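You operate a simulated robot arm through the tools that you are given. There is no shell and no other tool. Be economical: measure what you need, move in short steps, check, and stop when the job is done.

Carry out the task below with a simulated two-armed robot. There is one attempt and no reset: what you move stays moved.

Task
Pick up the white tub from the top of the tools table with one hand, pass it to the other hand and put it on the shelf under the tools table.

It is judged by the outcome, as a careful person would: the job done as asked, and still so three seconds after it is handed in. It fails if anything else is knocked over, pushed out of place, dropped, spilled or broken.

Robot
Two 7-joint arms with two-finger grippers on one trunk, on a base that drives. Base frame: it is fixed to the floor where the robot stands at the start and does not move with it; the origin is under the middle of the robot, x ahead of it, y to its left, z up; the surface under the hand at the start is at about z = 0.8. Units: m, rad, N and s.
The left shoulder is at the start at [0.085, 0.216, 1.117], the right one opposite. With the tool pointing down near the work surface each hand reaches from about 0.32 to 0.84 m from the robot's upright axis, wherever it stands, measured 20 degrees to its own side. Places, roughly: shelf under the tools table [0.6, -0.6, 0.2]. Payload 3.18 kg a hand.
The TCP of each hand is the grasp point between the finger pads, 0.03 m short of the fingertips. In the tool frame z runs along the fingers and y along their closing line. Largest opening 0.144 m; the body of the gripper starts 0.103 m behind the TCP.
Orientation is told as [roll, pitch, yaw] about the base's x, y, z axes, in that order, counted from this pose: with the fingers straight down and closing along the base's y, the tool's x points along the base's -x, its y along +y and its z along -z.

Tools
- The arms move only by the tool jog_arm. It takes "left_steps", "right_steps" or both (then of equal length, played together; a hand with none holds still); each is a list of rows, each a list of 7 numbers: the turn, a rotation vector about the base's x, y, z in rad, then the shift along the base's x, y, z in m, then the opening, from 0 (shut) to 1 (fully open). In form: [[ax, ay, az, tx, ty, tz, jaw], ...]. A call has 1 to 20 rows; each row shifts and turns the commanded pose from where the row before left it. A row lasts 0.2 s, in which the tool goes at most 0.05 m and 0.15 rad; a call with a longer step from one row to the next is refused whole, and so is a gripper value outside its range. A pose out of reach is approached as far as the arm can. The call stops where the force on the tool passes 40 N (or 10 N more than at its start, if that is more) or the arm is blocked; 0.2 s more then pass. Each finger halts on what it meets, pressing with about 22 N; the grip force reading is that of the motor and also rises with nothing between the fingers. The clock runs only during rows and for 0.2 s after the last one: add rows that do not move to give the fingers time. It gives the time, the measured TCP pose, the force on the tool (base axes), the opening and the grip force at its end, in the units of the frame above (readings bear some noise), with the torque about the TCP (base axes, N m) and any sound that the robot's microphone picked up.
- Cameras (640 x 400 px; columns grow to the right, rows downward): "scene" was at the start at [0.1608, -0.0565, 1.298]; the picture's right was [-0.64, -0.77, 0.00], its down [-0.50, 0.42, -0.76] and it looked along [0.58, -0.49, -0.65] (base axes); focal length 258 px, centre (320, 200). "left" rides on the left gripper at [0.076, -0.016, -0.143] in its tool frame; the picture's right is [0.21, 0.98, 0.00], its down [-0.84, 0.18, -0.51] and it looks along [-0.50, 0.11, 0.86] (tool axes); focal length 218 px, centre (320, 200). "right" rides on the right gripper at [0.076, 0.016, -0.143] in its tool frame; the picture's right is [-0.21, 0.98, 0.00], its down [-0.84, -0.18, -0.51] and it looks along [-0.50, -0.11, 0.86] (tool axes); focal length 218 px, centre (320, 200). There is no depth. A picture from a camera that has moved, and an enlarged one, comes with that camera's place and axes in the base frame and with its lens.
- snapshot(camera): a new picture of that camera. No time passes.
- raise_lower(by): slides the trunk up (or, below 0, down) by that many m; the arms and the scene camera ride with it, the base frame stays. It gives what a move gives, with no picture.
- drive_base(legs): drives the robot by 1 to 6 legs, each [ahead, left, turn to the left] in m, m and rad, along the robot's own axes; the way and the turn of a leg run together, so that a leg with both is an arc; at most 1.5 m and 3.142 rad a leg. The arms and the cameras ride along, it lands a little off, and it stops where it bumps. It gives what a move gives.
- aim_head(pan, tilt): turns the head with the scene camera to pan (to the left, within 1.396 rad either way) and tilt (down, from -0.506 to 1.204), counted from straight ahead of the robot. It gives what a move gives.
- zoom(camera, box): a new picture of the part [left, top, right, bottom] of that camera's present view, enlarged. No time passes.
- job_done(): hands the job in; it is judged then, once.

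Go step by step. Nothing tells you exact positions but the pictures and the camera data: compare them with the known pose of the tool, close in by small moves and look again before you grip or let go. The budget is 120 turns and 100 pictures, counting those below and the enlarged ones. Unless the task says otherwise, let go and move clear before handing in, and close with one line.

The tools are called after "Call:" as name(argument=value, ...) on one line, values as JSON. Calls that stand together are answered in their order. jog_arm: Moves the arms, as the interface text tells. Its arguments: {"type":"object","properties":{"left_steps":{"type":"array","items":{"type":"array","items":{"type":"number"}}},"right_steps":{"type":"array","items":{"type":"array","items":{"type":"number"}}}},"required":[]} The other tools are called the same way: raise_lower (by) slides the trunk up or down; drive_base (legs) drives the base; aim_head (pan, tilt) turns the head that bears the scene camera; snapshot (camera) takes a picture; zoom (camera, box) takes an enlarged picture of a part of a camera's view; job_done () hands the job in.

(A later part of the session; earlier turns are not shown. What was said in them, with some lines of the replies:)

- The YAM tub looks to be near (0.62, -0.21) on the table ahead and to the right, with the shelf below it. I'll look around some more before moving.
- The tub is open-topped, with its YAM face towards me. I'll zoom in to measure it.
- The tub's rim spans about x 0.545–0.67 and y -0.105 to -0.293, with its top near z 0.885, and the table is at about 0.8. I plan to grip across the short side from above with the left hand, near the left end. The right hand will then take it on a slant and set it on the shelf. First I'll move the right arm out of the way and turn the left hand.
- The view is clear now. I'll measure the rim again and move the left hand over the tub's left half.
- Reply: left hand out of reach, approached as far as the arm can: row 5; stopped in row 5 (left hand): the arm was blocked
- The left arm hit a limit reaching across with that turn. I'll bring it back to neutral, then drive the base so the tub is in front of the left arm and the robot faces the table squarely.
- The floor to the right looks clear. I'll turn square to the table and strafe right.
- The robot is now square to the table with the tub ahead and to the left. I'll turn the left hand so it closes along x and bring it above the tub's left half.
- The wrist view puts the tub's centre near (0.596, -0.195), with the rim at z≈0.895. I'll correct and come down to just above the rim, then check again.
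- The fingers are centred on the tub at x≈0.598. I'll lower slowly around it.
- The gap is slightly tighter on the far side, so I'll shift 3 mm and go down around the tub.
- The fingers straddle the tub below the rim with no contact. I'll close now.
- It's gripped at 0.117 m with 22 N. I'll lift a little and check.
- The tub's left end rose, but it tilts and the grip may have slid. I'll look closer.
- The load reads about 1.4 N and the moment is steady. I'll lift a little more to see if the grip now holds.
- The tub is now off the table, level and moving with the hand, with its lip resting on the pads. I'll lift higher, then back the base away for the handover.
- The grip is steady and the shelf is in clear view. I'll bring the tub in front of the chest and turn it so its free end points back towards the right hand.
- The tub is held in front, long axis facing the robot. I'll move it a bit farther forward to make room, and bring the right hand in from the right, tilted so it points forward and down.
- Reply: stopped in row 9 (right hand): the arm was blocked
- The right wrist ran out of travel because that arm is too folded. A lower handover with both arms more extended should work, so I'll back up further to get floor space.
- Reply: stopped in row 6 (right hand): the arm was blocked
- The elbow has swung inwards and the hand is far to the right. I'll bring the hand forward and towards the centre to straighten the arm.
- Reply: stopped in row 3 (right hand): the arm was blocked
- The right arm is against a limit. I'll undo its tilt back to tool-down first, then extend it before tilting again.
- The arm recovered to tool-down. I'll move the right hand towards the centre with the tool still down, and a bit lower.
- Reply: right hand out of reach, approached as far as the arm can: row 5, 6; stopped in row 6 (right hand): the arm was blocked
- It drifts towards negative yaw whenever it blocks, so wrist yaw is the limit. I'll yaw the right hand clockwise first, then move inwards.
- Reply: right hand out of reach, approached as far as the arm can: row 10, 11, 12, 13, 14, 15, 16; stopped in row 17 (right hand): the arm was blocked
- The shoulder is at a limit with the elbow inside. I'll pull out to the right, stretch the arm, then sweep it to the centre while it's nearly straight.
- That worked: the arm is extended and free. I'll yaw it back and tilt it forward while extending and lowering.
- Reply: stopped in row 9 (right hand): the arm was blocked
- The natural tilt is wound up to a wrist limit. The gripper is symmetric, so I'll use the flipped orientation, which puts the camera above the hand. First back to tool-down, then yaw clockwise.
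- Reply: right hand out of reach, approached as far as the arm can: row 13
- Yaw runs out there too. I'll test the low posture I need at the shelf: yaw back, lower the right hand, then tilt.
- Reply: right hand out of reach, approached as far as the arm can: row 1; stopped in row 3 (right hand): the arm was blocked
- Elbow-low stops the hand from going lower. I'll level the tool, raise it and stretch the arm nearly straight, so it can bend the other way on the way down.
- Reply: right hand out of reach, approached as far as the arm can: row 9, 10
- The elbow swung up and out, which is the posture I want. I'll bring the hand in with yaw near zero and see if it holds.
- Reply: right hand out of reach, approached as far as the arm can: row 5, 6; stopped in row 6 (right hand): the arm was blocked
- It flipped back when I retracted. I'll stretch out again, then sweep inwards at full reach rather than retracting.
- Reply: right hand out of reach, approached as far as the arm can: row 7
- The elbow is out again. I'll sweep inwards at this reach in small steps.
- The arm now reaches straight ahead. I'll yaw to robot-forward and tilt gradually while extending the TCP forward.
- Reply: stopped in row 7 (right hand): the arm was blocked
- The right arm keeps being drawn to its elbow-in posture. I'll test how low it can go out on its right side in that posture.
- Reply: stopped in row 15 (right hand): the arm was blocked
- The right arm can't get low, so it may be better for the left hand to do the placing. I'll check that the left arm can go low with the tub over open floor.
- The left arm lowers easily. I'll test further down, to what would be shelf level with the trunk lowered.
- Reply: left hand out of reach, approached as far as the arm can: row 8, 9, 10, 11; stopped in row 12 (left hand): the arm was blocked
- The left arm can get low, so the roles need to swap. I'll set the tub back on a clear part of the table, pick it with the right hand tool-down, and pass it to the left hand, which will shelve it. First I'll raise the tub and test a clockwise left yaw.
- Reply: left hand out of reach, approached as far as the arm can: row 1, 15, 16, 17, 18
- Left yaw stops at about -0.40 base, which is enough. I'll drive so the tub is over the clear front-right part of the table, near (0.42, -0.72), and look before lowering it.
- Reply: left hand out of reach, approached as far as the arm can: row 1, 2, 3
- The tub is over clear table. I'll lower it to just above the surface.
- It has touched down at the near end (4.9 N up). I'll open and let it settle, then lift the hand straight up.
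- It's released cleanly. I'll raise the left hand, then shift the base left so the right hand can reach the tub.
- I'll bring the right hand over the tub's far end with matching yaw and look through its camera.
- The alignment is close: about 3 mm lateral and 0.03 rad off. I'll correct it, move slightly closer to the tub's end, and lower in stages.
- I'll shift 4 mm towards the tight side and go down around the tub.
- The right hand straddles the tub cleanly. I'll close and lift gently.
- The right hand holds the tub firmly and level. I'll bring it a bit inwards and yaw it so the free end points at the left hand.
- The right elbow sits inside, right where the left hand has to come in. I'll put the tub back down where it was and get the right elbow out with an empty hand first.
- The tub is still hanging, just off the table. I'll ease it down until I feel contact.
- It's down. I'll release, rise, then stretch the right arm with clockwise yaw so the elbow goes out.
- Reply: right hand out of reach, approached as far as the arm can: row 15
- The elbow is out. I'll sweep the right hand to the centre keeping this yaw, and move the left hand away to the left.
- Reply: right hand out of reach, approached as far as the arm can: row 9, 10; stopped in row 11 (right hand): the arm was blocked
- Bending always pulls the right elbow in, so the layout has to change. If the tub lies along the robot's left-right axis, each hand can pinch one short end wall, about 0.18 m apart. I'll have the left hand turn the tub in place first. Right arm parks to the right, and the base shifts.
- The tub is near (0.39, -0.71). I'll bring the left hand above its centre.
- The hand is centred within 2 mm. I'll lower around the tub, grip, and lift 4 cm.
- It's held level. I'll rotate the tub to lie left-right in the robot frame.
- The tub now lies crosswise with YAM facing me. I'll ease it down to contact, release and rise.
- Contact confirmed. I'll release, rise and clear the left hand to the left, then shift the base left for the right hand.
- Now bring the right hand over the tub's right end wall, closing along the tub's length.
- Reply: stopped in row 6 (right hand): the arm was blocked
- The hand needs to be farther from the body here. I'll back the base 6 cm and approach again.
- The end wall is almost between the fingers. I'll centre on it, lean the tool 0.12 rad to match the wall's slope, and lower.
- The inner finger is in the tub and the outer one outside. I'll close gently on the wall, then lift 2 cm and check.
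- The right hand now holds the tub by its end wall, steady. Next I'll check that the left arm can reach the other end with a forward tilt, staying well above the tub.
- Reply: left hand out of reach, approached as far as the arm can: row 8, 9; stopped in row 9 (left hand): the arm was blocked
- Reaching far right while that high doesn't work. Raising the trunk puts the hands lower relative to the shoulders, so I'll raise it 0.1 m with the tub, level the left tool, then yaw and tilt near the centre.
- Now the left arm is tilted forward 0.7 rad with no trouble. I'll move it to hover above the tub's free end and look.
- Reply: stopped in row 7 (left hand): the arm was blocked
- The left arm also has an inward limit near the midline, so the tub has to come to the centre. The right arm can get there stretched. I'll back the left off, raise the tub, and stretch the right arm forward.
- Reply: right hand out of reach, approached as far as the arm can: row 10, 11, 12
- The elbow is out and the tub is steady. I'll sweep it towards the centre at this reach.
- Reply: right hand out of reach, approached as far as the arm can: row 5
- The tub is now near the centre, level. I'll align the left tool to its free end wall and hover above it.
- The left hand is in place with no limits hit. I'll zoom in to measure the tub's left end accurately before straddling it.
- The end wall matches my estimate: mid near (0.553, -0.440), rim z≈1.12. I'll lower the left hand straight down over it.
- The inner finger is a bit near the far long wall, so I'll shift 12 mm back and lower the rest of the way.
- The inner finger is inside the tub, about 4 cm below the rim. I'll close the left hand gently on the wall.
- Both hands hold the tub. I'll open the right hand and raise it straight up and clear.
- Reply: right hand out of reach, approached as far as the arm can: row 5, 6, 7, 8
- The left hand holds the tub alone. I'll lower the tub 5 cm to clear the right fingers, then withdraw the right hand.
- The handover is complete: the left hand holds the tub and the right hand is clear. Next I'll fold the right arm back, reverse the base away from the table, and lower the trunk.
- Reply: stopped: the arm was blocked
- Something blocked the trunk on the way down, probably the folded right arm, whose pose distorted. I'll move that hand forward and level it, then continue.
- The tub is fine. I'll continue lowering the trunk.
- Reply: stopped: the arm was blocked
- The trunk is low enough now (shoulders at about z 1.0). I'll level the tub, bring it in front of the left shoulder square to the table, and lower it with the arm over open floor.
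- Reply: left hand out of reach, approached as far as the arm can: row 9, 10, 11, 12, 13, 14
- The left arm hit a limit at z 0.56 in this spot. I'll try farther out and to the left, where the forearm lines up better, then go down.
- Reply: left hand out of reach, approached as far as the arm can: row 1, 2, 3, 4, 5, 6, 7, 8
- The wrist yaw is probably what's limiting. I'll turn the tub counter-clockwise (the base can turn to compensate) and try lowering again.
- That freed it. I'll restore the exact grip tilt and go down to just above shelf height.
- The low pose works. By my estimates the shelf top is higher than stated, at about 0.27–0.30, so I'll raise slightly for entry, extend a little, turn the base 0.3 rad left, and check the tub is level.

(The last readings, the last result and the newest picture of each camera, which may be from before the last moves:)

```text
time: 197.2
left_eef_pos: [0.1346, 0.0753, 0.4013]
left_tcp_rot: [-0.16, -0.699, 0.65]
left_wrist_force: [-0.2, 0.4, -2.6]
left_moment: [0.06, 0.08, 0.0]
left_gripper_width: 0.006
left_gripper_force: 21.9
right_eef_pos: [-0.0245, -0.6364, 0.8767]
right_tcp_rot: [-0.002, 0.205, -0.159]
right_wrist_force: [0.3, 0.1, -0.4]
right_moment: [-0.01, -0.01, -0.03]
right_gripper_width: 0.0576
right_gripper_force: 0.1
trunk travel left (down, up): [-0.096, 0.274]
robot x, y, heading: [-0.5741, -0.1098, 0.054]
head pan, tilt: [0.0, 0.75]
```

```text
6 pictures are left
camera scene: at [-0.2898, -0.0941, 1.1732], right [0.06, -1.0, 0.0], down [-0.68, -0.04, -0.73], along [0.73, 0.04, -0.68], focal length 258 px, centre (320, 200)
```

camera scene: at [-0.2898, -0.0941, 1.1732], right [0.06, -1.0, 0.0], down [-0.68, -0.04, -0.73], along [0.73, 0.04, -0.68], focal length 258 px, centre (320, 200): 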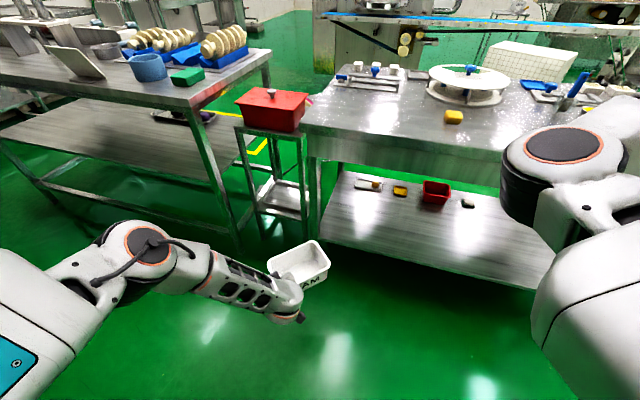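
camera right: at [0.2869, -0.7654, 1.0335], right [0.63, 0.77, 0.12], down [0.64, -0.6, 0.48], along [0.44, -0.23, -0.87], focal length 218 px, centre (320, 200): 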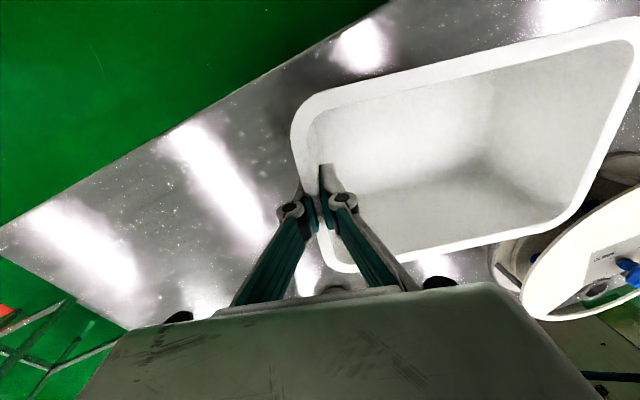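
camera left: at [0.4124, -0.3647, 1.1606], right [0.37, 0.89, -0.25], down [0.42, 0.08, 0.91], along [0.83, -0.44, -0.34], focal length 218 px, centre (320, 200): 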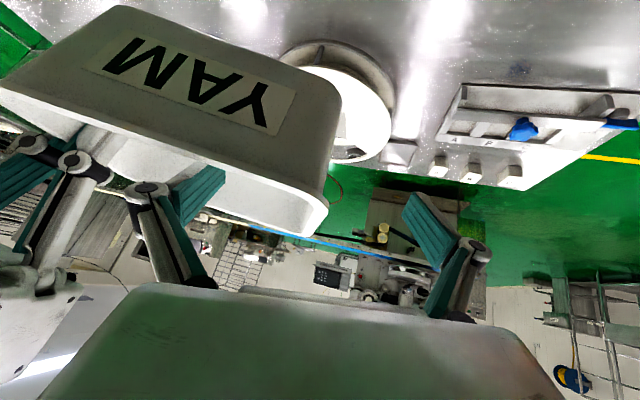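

The tub looks level. I'll raise the right hand for clearance, drive along the table front, stop just short of the edge, and check heights.

Call:
jog_arm(right_steps=[[0, 0, 0, 0, 0, 0.03, 0.4], [0, 0, 0, 0, 0, 0.03, 0.4], [0, 0, 0, 0, 0, 0.03, 0.4], [0, 0, 0, 0, 0, 0.03, 0.4], [0, 0, 0, 0, 0, 0, 0.4]])

Call:
drive_base(legs=[[-0.1156, -0.3745, 0], [0.0956, -0.0295, 0]])

Call:
aim_head(pan=0.1, tilt=0.75)

Call:
snapshot(camera="scene")

```text
time: 197.9
left_eef_pos: [0.1333, 0.074, 0.4015]
left_tcp_rot: [-0.159, -0.699, 0.652]
left_wrist_force: [-0.5, -0.8, -1.4]
left_moment: [0.07, 0.1, 0.03]
left_gripper_width: 0.0063
left_gripper_force: 22.4
right_eef_pos: [-0.0429, -0.6446, 0.8954]
right_tcp_rot: [-0.078, 0.379, -0.199]
right_wrist_force: [0.8, -0.4, 0.2]
right_moment: [0.01, 0.01, -0.02]
right_gripper_width: 0.0577
right_gripper_force: 0.0
trunk travel left (down, up): [-0.096, 0.274]
robot x, y, heading: [-0.5795, -0.1089, 0.059]
head pan, tilt: [0.0, 0.75]
stopped in row 3 (right hand): the arm was blocked; the commanded pose is now the measured one
```

```text
time: 202.5
left_eef_pos: [0.1389, -0.3254, 0.4002]
left_tcp_rot: [-0.157, -0.698, 0.655]
left_wrist_force: [0.2, -0.2, -1.3]
left_moment: [0.08, 0.06, 0.02]
left_gripper_width: 0.006
left_gripper_force: 22.0
right_eef_pos: [-0.0349, -1.0451, 0.8942]
right_tcp_rot: [-0.076, 0.378, -0.193]
right_wrist_force: [1.3, 0.5, 1.0]
right_moment: [0.03, 0.06, -0.03]
right_gripper_width: 0.0577
right_gripper_force: 0.1
trunk travel left (down, up): [-0.096, 0.274]
robot x, y, heading: [-0.5698, -0.5102, 0.068]
head pan, tilt: [0.0, 0.75]
```

```text
time: 203.2
left_eef_pos: [0.1377, -0.3259, 0.4012]
left_tcp_rot: [-0.157, -0.7, 0.655]
left_wrist_force: [-0.4, 0.1, -1.9]
left_moment: [0.11, 0.09, -0.02]
left_gripper_width: 0.006
left_gripper_force: 22.0
right_eef_pos: [-0.0352, -1.0464, 0.893]
right_tcp_rot: [-0.076, 0.378, -0.195]
right_wrist_force: [-0.7, 0.6, -0.4]
right_moment: [0.01, -0.02, -0.01]
right_gripper_width: 0.0576
right_gripper_force: 0.1
trunk travel left (down, up): [-0.096, 0.274]
robot x, y, heading: [-0.5685, -0.508, 0.063]
head pan, tilt: [0.099, 0.75]
```

```text
5 pictures are left
camera scene: at [-0.286, -0.4874, 1.1732], right [0.16, -0.99, 0.0], down [-0.67, -0.11, -0.73], along [0.72, 0.12, -0.68], focal length 258 px, centre (320, 200)
```

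scene: 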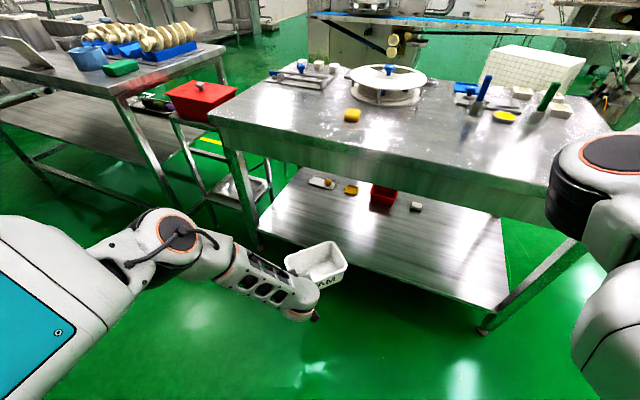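

The tub is just in front of the shelf and its bottom should clear the shelf edge. I'll drive in along the table's depth direction.

Call:
drive_base(legs=[[0.143, -0.0455, 0], [0.143, -0.0455, 0]])

Call:
snapshot(camera="scene")

```text
time: 205.5
left_eef_pos: [0.4281, -0.3968, 0.4008]
left_tcp_rot: [-0.157, -0.699, 0.658]
left_wrist_force: [-0.7, -0.1, -2.3]
left_moment: [0.05, 0.06, 0.01]
left_gripper_width: 0.0061
left_gripper_force: 22.3
right_eef_pos: [0.2574, -1.1176, 0.8952]
right_tcp_rot: [-0.076, 0.38, -0.196]
right_wrist_force: [0.3, 0.5, -0.3]
right_moment: [0.02, 0.02, 0.01]
right_gripper_width: 0.0575
right_gripper_force: 0.0
trunk travel left (down, up): [-0.096, 0.274]
robot x, y, heading: [-0.2767, -0.5846, 0.062]
head pan, tilt: [0.099, 0.75]
```

```text
4 pictures are left
camera scene: at [0.0062, -0.5591, 1.173], right [0.16, -0.99, 0.0], down [-0.67, -0.11, -0.73], along [0.72, 0.12, -0.68], focal length 258 px, centre (320, 200)
```

scene: 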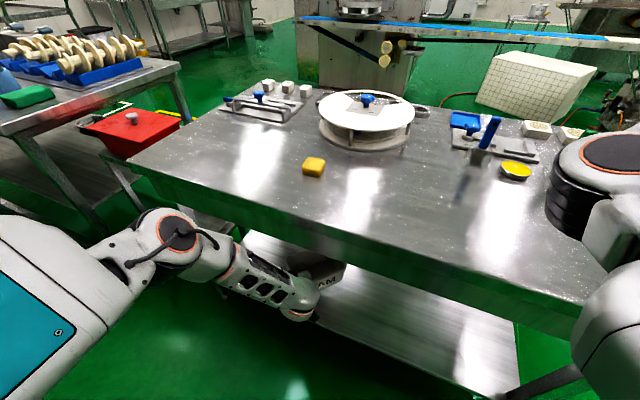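

The tub is under the table, over the shelf. I'll lower gently and feel for contact.

Call:
jog_arm(left_steps=[[0, 0, 0, 0, 0, -0.01, 0], [0, 0, 0, 0, 0, -0.01, 0], [0, 0, 0, 0, 0, -0.01, 0], [0, 0, 0, 0, 0, 0, 0]])

```text
time: 206.5
left_eef_pos: [0.43, -0.3957, 0.3711]
left_tcp_rot: [-0.158, -0.7, 0.655]
left_wrist_force: [-0.7, -1.5, -1.3]
left_moment: [0.08, 0.11, 0.02]
left_gripper_width: 0.0061
left_gripper_force: 22.2
right_eef_pos: [0.2554, -1.1178, 0.896]
right_tcp_rot: [-0.076, 0.379, -0.196]
right_wrist_force: [-0.5, -0.8, -0.3]
right_moment: [-0.02, -0.01, 0.0]
right_gripper_width: 0.0577
right_gripper_force: 0.0
trunk travel left (down, up): [-0.096, 0.274]
robot x, y, heading: [-0.2776, -0.5845, 0.065]
head pan, tilt: [0.099, 0.75]
```

Call:
jog_arm(left_steps=[[0, 0, 0, 0, 0, -0.006, 0], [0, 0, 0, 0, 0, -0.006, 0], [0, 0, 0, 0, 0, -0.006, 0], [0, 0, 0, 0, 0, -0.006, 0], [0, 0, 0, 0, 0, 0, 0]])

```text
time: 207.7
left_eef_pos: [0.4285, -0.3965, 0.3468]
left_tcp_rot: [-0.159, -0.701, 0.657]
left_wrist_force: [0.5, -0.4, -0.9]
left_moment: [0.08, 0.08, 0.0]
left_gripper_width: 0.0059
left_gripper_force: 22.2
right_eef_pos: [0.2556, -1.1182, 0.895]
right_tcp_rot: [-0.076, 0.378, -0.195]
right_wrist_force: [0.6, -0.2, 0.3]
right_moment: [0.03, -0.02, 0.0]
right_gripper_width: 0.0577
right_gripper_force: 0.0
trunk travel left (down, up): [-0.096, 0.274]
robot x, y, heading: [-0.2795, -0.5818, 0.066]
head pan, tilt: [0.099, 0.75]
```

Call:
jog_arm(left_steps=[[0, 0, 0, 0, 0, -0.006, 0], [0, 0, 0, 0, 0, -0.006, 0], [0, 0, 0, 0, 0, -0.006, 0], [0, 0, 0, 0, 0, -0.006, 0], [0, 0, 0, 0, 0, 0, 0]])

```text
time: 208.9
left_eef_pos: [0.4291, -0.3963, 0.3232]
left_tcp_rot: [-0.16, -0.698, 0.656]
left_wrist_force: [-0.3, 0.0, -1.4]
left_moment: [0.12, 0.06, -0.04]
left_gripper_width: 0.0061
left_gripper_force: 21.6
right_eef_pos: [0.2567, -1.118, 0.8952]
right_tcp_rot: [-0.078, 0.379, -0.194]
right_wrist_force: [0.6, 1.2, -0.2]
right_moment: [0.01, 0.01, 0.0]
right_gripper_width: 0.0576
right_gripper_force: 0.1
trunk travel left (down, up): [-0.096, 0.274]
robot x, y, heading: [-0.2792, -0.5826, 0.064]
head pan, tilt: [0.099, 0.75]
```

No contact yet, so the shelf is lower and its edge a little deeper than I estimated. I'll move in 3.5 cm more, then continue down.

Call:
drive_base(legs=[[0.034, -0.011, 0]])

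Call:
jog_arm(left_steps=[[0, 0, 0, 0, 0, -0.006, 0], [0, 0, 0, 0, 0, -0.006, 0], [0, 0, 0, 0, 0, -0.006, 0], [0, 0, 0, 0, 0, 0, 0]])

```text
time: 209.8
left_eef_pos: [0.4636, -0.4057, 0.3223]
left_tcp_rot: [-0.158, -0.699, 0.656]
left_wrist_force: [-0.1, -0.2, -1.1]
left_moment: [0.13, 0.06, -0.02]
left_gripper_width: 0.0059
left_gripper_force: 22.0
right_eef_pos: [0.2911, -1.1261, 0.8943]
right_tcp_rot: [-0.078, 0.378, -0.194]
right_wrist_force: [0.0, -0.2, -0.5]
right_moment: [0.0, 0.01, 0.0]
right_gripper_width: 0.0575
right_gripper_force: 0.1
trunk travel left (down, up): [-0.096, 0.274]
robot x, y, heading: [-0.2428, -0.5885, 0.057]
head pan, tilt: [0.099, 0.75]
```

```text
time: 210.8
left_eef_pos: [0.4639, -0.4056, 0.3051]
left_tcp_rot: [-0.159, -0.7, 0.658]
left_wrist_force: [-0.1, 0.3, -1.7]
left_moment: [0.05, 0.06, 0.0]
left_gripper_width: 0.0059
left_gripper_force: 22.0
right_eef_pos: [0.2892, -1.1275, 0.8952]
right_tcp_rot: [-0.079, 0.38, -0.197]
right_wrist_force: [0.0, 0.8, -0.1]
right_moment: [-0.03, 0.0, 0.01]
right_gripper_width: 0.0576
right_gripper_force: 0.1
trunk travel left (down, up): [-0.096, 0.274]
robot x, y, heading: [-0.2403, -0.5918, 0.062]
head pan, tilt: [0.099, 0.75]
```

Call:
jog_arm(left_steps=[[0, 0, 0, 0, 0, -0.005, 0], [0, 0, 0, 0, 0, -0.005, 0], [0, 0, 0, 0, 0, -0.005, 0], [0, 0, 0, 0, 0, 0, 0]])

Call:
zoom(camera="scene", box=[200, 210, 400, 335])

```text
time: 211.8
left_eef_pos: [0.4632, -0.4061, 0.29]
left_tcp_rot: [-0.159, -0.698, 0.656]
left_wrist_force: [-0.3, 0.1, -1.4]
left_moment: [0.08, 0.05, -0.01]
left_gripper_width: 0.0059
left_gripper_force: 21.6
right_eef_pos: [0.2904, -1.126, 0.8951]
right_tcp_rot: [-0.075, 0.377, -0.195]
right_wrist_force: [0.0, 0.6, -0.1]
right_moment: [-0.01, 0.01, 0.0]
right_gripper_width: 0.0573
right_gripper_force: 0.0
trunk travel left (down, up): [-0.096, 0.274]
robot x, y, heading: [-0.2488, -0.5889, 0.064]
head pan, tilt: [0.099, 0.75]
```

```text
3.20 times, centred on (300, 272) of scene
camera zoom: at [0.0398, -0.5679, 1.1732], right [0.16, -0.99, 0.0], down [-0.67, -0.11, -0.73], along [0.72, 0.12, -0.68], focal length 825 px, centre (384, -32)
```

zoom: 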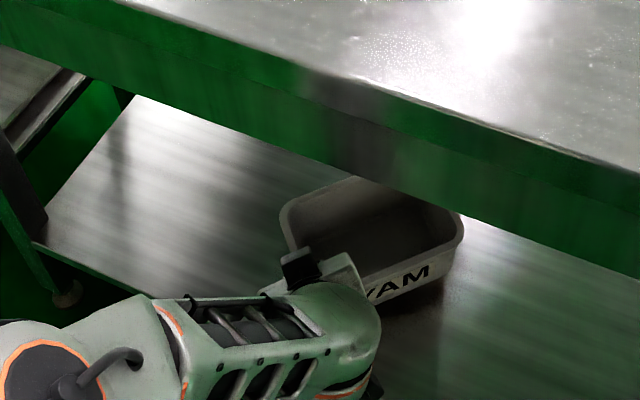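

The tub is well inside the shelf edge and nearly down. Continuing gently.

Call:
jog_arm(left_steps=[[0, 0, 0, 0, 0, -0.004, 0], [0, 0, 0, 0, 0, -0.004, 0], [0, 0, 0, 0, 0, -0.004, 0], [0, 0, 0, 0, 0, 0, 0]])

```text
time: 212.8
left_eef_pos: [0.4624, -0.4058, 0.2873]
left_tcp_rot: [-0.16, -0.698, 0.657]
left_wrist_force: [0.2, 0.6, -1.8]
left_moment: [0.14, 0.09, -0.01]
left_gripper_width: 0.0059
left_gripper_force: 22.0
left hand out of reach, approached as far as the arm can: row 2, 3
right_eef_pos: [0.2902, -1.1268, 0.8948]
right_tcp_rot: [-0.077, 0.379, -0.197]
right_wrist_force: [-0.2, 1.1, 0.6]
right_moment: [0.02, 0.0, 0.02]
right_gripper_width: 0.0577
right_gripper_force: 0.1
trunk travel left (down, up): [-0.096, 0.274]
robot x, y, heading: [-0.2441, -0.5904, 0.064]
head pan, tilt: [0.099, 0.75]
```

The arm is at its lowest reach here. I'll pull it back 3.5 cm while the base moves in by the same amount, then lower.

Call:
jog_arm(left_steps=[[0, 0, 0, -0.0115, 0.003, 0, 0], [0, 0, 0, -0.0115, 0.003, 0, 0], [0, 0, 0, -0.0115, 0.003, 0, 0], [0, 0, 0, 0, 0, 0, 0]])

Call:
drive_base(legs=[[0.034, -0.011, 0]])

Call:
jog_arm(left_steps=[[0, 0, 0, 0, 0, -0.004, 0], [0, 0, 0, 0, 0, -0.004, 0], [0, 0, 0, 0, 0, -0.004, 0], [0, 0, 0, 0, 0, 0, 0]])

```text
time: 213.8
left_eef_pos: [0.4289, -0.3963, 0.2863]
left_tcp_rot: [-0.16, -0.699, 0.657]
left_wrist_force: [-0.7, 0.4, -1.4]
left_moment: [0.13, 0.1, -0.03]
left_gripper_width: 0.0062
left_gripper_force: 22.0
right_eef_pos: [0.2896, -1.1271, 0.8958]
right_tcp_rot: [-0.077, 0.379, -0.195]
right_wrist_force: [-0.2, 0.0, -0.5]
right_moment: [0.01, 0.01, 0.01]
right_gripper_width: 0.0575
right_gripper_force: 0.1
trunk travel left (down, up): [-0.096, 0.274]
robot x, y, heading: [-0.2438, -0.5905, 0.063]
head pan, tilt: [0.099, 0.75]
```

```text
time: 214.6
left_eef_pos: [0.4635, -0.4046, 0.287]
left_tcp_rot: [-0.158, -0.699, 0.656]
left_wrist_force: [-0.3, -0.1, -1.3]
left_moment: [0.08, 0.04, 0.06]
left_gripper_width: 0.0061
left_gripper_force: 22.1
right_eef_pos: [0.326, -1.1359, 0.8951]
right_tcp_rot: [-0.077, 0.379, -0.197]
right_wrist_force: [-0.3, 0.1, 0.0]
right_moment: [0.0, 0.02, 0.01]
right_gripper_width: 0.0573
right_gripper_force: 0.0
trunk travel left (down, up): [-0.096, 0.274]
robot x, y, heading: [-0.2118, -0.6028, 0.062]
head pan, tilt: [0.099, 0.75]
```

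```text
time: 215.6
left_eef_pos: [0.4626, -0.4049, 0.2746]
left_tcp_rot: [-0.158, -0.699, 0.657]
left_wrist_force: [-0.2, 0.9, -0.8]
left_moment: [0.08, 0.09, 0.0]
left_gripper_width: 0.0063
left_gripper_force: 22.4
right_eef_pos: [0.324, -1.1351, 0.8949]
right_tcp_rot: [-0.077, 0.378, -0.197]
right_wrist_force: [0.1, 0.7, 0.5]
right_moment: [0.01, 0.0, 0.02]
right_gripper_width: 0.0573
right_gripper_force: 0.1
trunk travel left (down, up): [-0.096, 0.274]
robot x, y, heading: [-0.2142, -0.5974, 0.068]
head pan, tilt: [0.099, 0.75]
```

Good, it goes lower now. Still no contact, so I'll keep going in small steps.

Call:
jog_arm(left_steps=[[0, 0, 0, 0, 0, -0.004, 0], [0, 0, 0, 0, 0, -0.004, 0], [0, 0, 0, 0, 0, 0, 0]])

```text
time: 216.4
left_eef_pos: [0.464, -0.4058, 0.2689]
left_tcp_rot: [-0.16, -0.705, 0.659]
left_wrist_force: [-4.2, 0.7, 15.2]
left_moment: [0.49, -0.37, 0.12]
left_gripper_width: 0.0057
left_gripper_force: 22.1
right_eef_pos: [0.3227, -1.1358, 0.8975]
right_tcp_rot: [-0.077, 0.377, -0.197]
right_wrist_force: [0.0, 0.1, 0.2]
right_moment: [0.03, 0.02, 0.01]
right_gripper_width: 0.058
right_gripper_force: 0.1
trunk travel left (down, up): [-0.096, 0.274]
robot x, y, heading: [-0.2126, -0.601, 0.064]
head pan, tilt: [0.099, 0.75]
```

Contact at 15 N: the tub is on the shelf. I'll ease the press off, open, let it settle, and look.

Call:
jog_arm(left_steps=[[0, 0, 0, 0, 0, 0.003, 0], [0, 0, 0, 0, 0, 0, 0.1], [0, 0, 0, 0, 0, 0, 0.25], [0, 0, 0, 0, 0, 0, 0.4], [0, 0, 0, 0, 0, 0, 0.4]])

Call:
snapshot(camera="left")

```text
time: 217.6
left_eef_pos: [0.4623, -0.4054, 0.2691]
left_tcp_rot: [-0.159, -0.697, 0.656]
left_wrist_force: [0.0, 0.3, 0.4]
left_moment: [0.01, 0.04, -0.02]
left_gripper_width: 0.0574
left_gripper_force: 0.0
right_eef_pos: [0.3243, -1.1371, 0.8954]
right_tcp_rot: [-0.076, 0.378, -0.195]
right_wrist_force: [0.3, -0.2, 0.5]
right_moment: [0.02, 0.03, 0.01]
right_gripper_width: 0.0577
right_gripper_force: 0.0
trunk travel left (down, up): [-0.096, 0.274]
robot x, y, heading: [-0.2112, -0.5986, 0.06]
head pan, tilt: [0.099, 0.75]
```

```text
2 pictures are left
camera left: at [0.3382, -0.4927, 0.3306], right [-0.64, 0.73, -0.25], down [0.11, 0.41, 0.9], along [0.76, 0.55, -0.34], focal length 218 px, centre (320, 200)
```

left: 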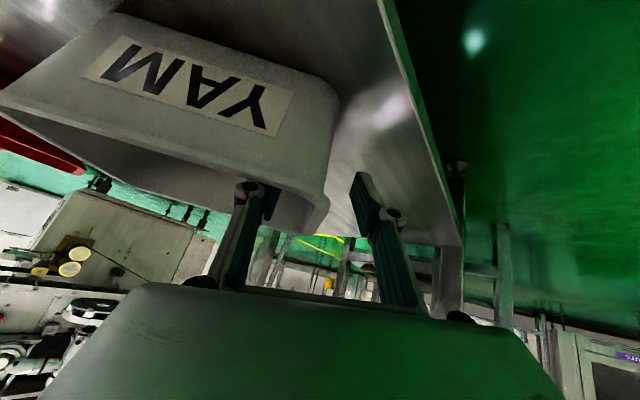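

The tub stands on the shelf and the fingers are free of the wall. I'll retract along the tool axis, then back the base straight out.

Call:
jog_arm(left_steps=[[0, 0, 0, -0.012, -0.0052, 0.0151, 0.4], [0, 0, 0, -0.012, -0.0052, 0.0151, 0.4], [0, 0, 0, -0.012, -0.0052, 0.0151, 0.4], [0, 0, 0, -0.012, -0.0052, 0.0151, 0.4], [0, 0, 0, -0.012, -0.0052, 0.0151, 0.4], [0, 0, 0, -0.006, -0.0026, 0.0075, 0.4], [0, 0, 0, 0, 0, 0, 0.4]])

```text
time: 219.2
left_eef_pos: [0.4219, -0.4492, 0.3493]
left_tcp_rot: [-0.149, -0.692, 0.657]
left_wrist_force: [0.3, -0.2, 0.5]
left_moment: [0.01, 0.01, -0.02]
left_gripper_width: 0.0574
left_gripper_force: 0.0
left hand out of reach, approached as far as the arm can: row 3, 4, 5, 6
right_eef_pos: [0.3238, -1.1354, 0.8954]
right_tcp_rot: [-0.078, 0.377, -0.196]
right_wrist_force: [-0.5, 0.4, -0.5]
right_moment: [-0.02, -0.01, 0.0]
right_gripper_width: 0.0577
right_gripper_force: 0.2
trunk travel left (down, up): [-0.096, 0.274]
robot x, y, heading: [-0.2082, -0.5983, 0.064]
head pan, tilt: [0.099, 0.75]
```

The fingertips are now above the rim with no contact force. I'll back straight out.

Call:
drive_base(legs=[[-0.286, 0.091, 0]])

Call:
snapshot(camera="scene")

```text
time: 221.3
left_eef_pos: [0.131, -0.3756, 0.3488]
left_tcp_rot: [-0.15, -0.694, 0.656]
left_wrist_force: [-0.2, -0.2, 1.3]
left_moment: [-0.04, 0.05, 0.0]
left_gripper_width: 0.0575
left_gripper_force: 0.0
right_eef_pos: [0.0338, -1.0629, 0.8965]
right_tcp_rot: [-0.076, 0.378, -0.193]
right_wrist_force: [-1.3, 0.2, -0.7]
right_moment: [-0.03, -0.02, 0.0]
right_gripper_width: 0.0575
right_gripper_force: 0.1
trunk travel left (down, up): [-0.096, 0.274]
robot x, y, heading: [-0.5035, -0.5269, 0.066]
head pan, tilt: [0.099, 0.75]
```

```text
1 pictures are left
camera scene: at [-0.218, -0.5034, 1.1733], right [0.16, -0.99, 0.0], down [-0.67, -0.11, -0.73], along [0.72, 0.12, -0.68], focal length 258 px, centre (320, 200)
```

scene: 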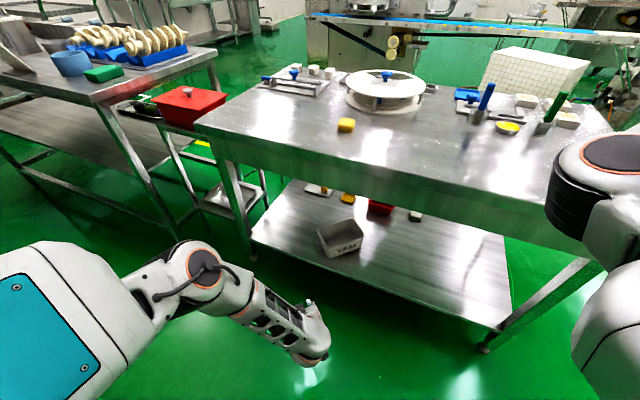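

The picture shows the tub upright on the shelf, inside the edge. Everything else looks undisturbed and both hands are clear, so I'm handing in.

Call:
job_done()

```text
The job is handed in.
```

The white tub is on the shelf under the tools table: the right hand picked it up from the table top, passed it in the air to the left hand, and the left hand set it down. The left hand had lifted it first and set it back on the table twice while I worked out the reach, and the right hand also set it back once. Nothing else looked moved in the last picture.
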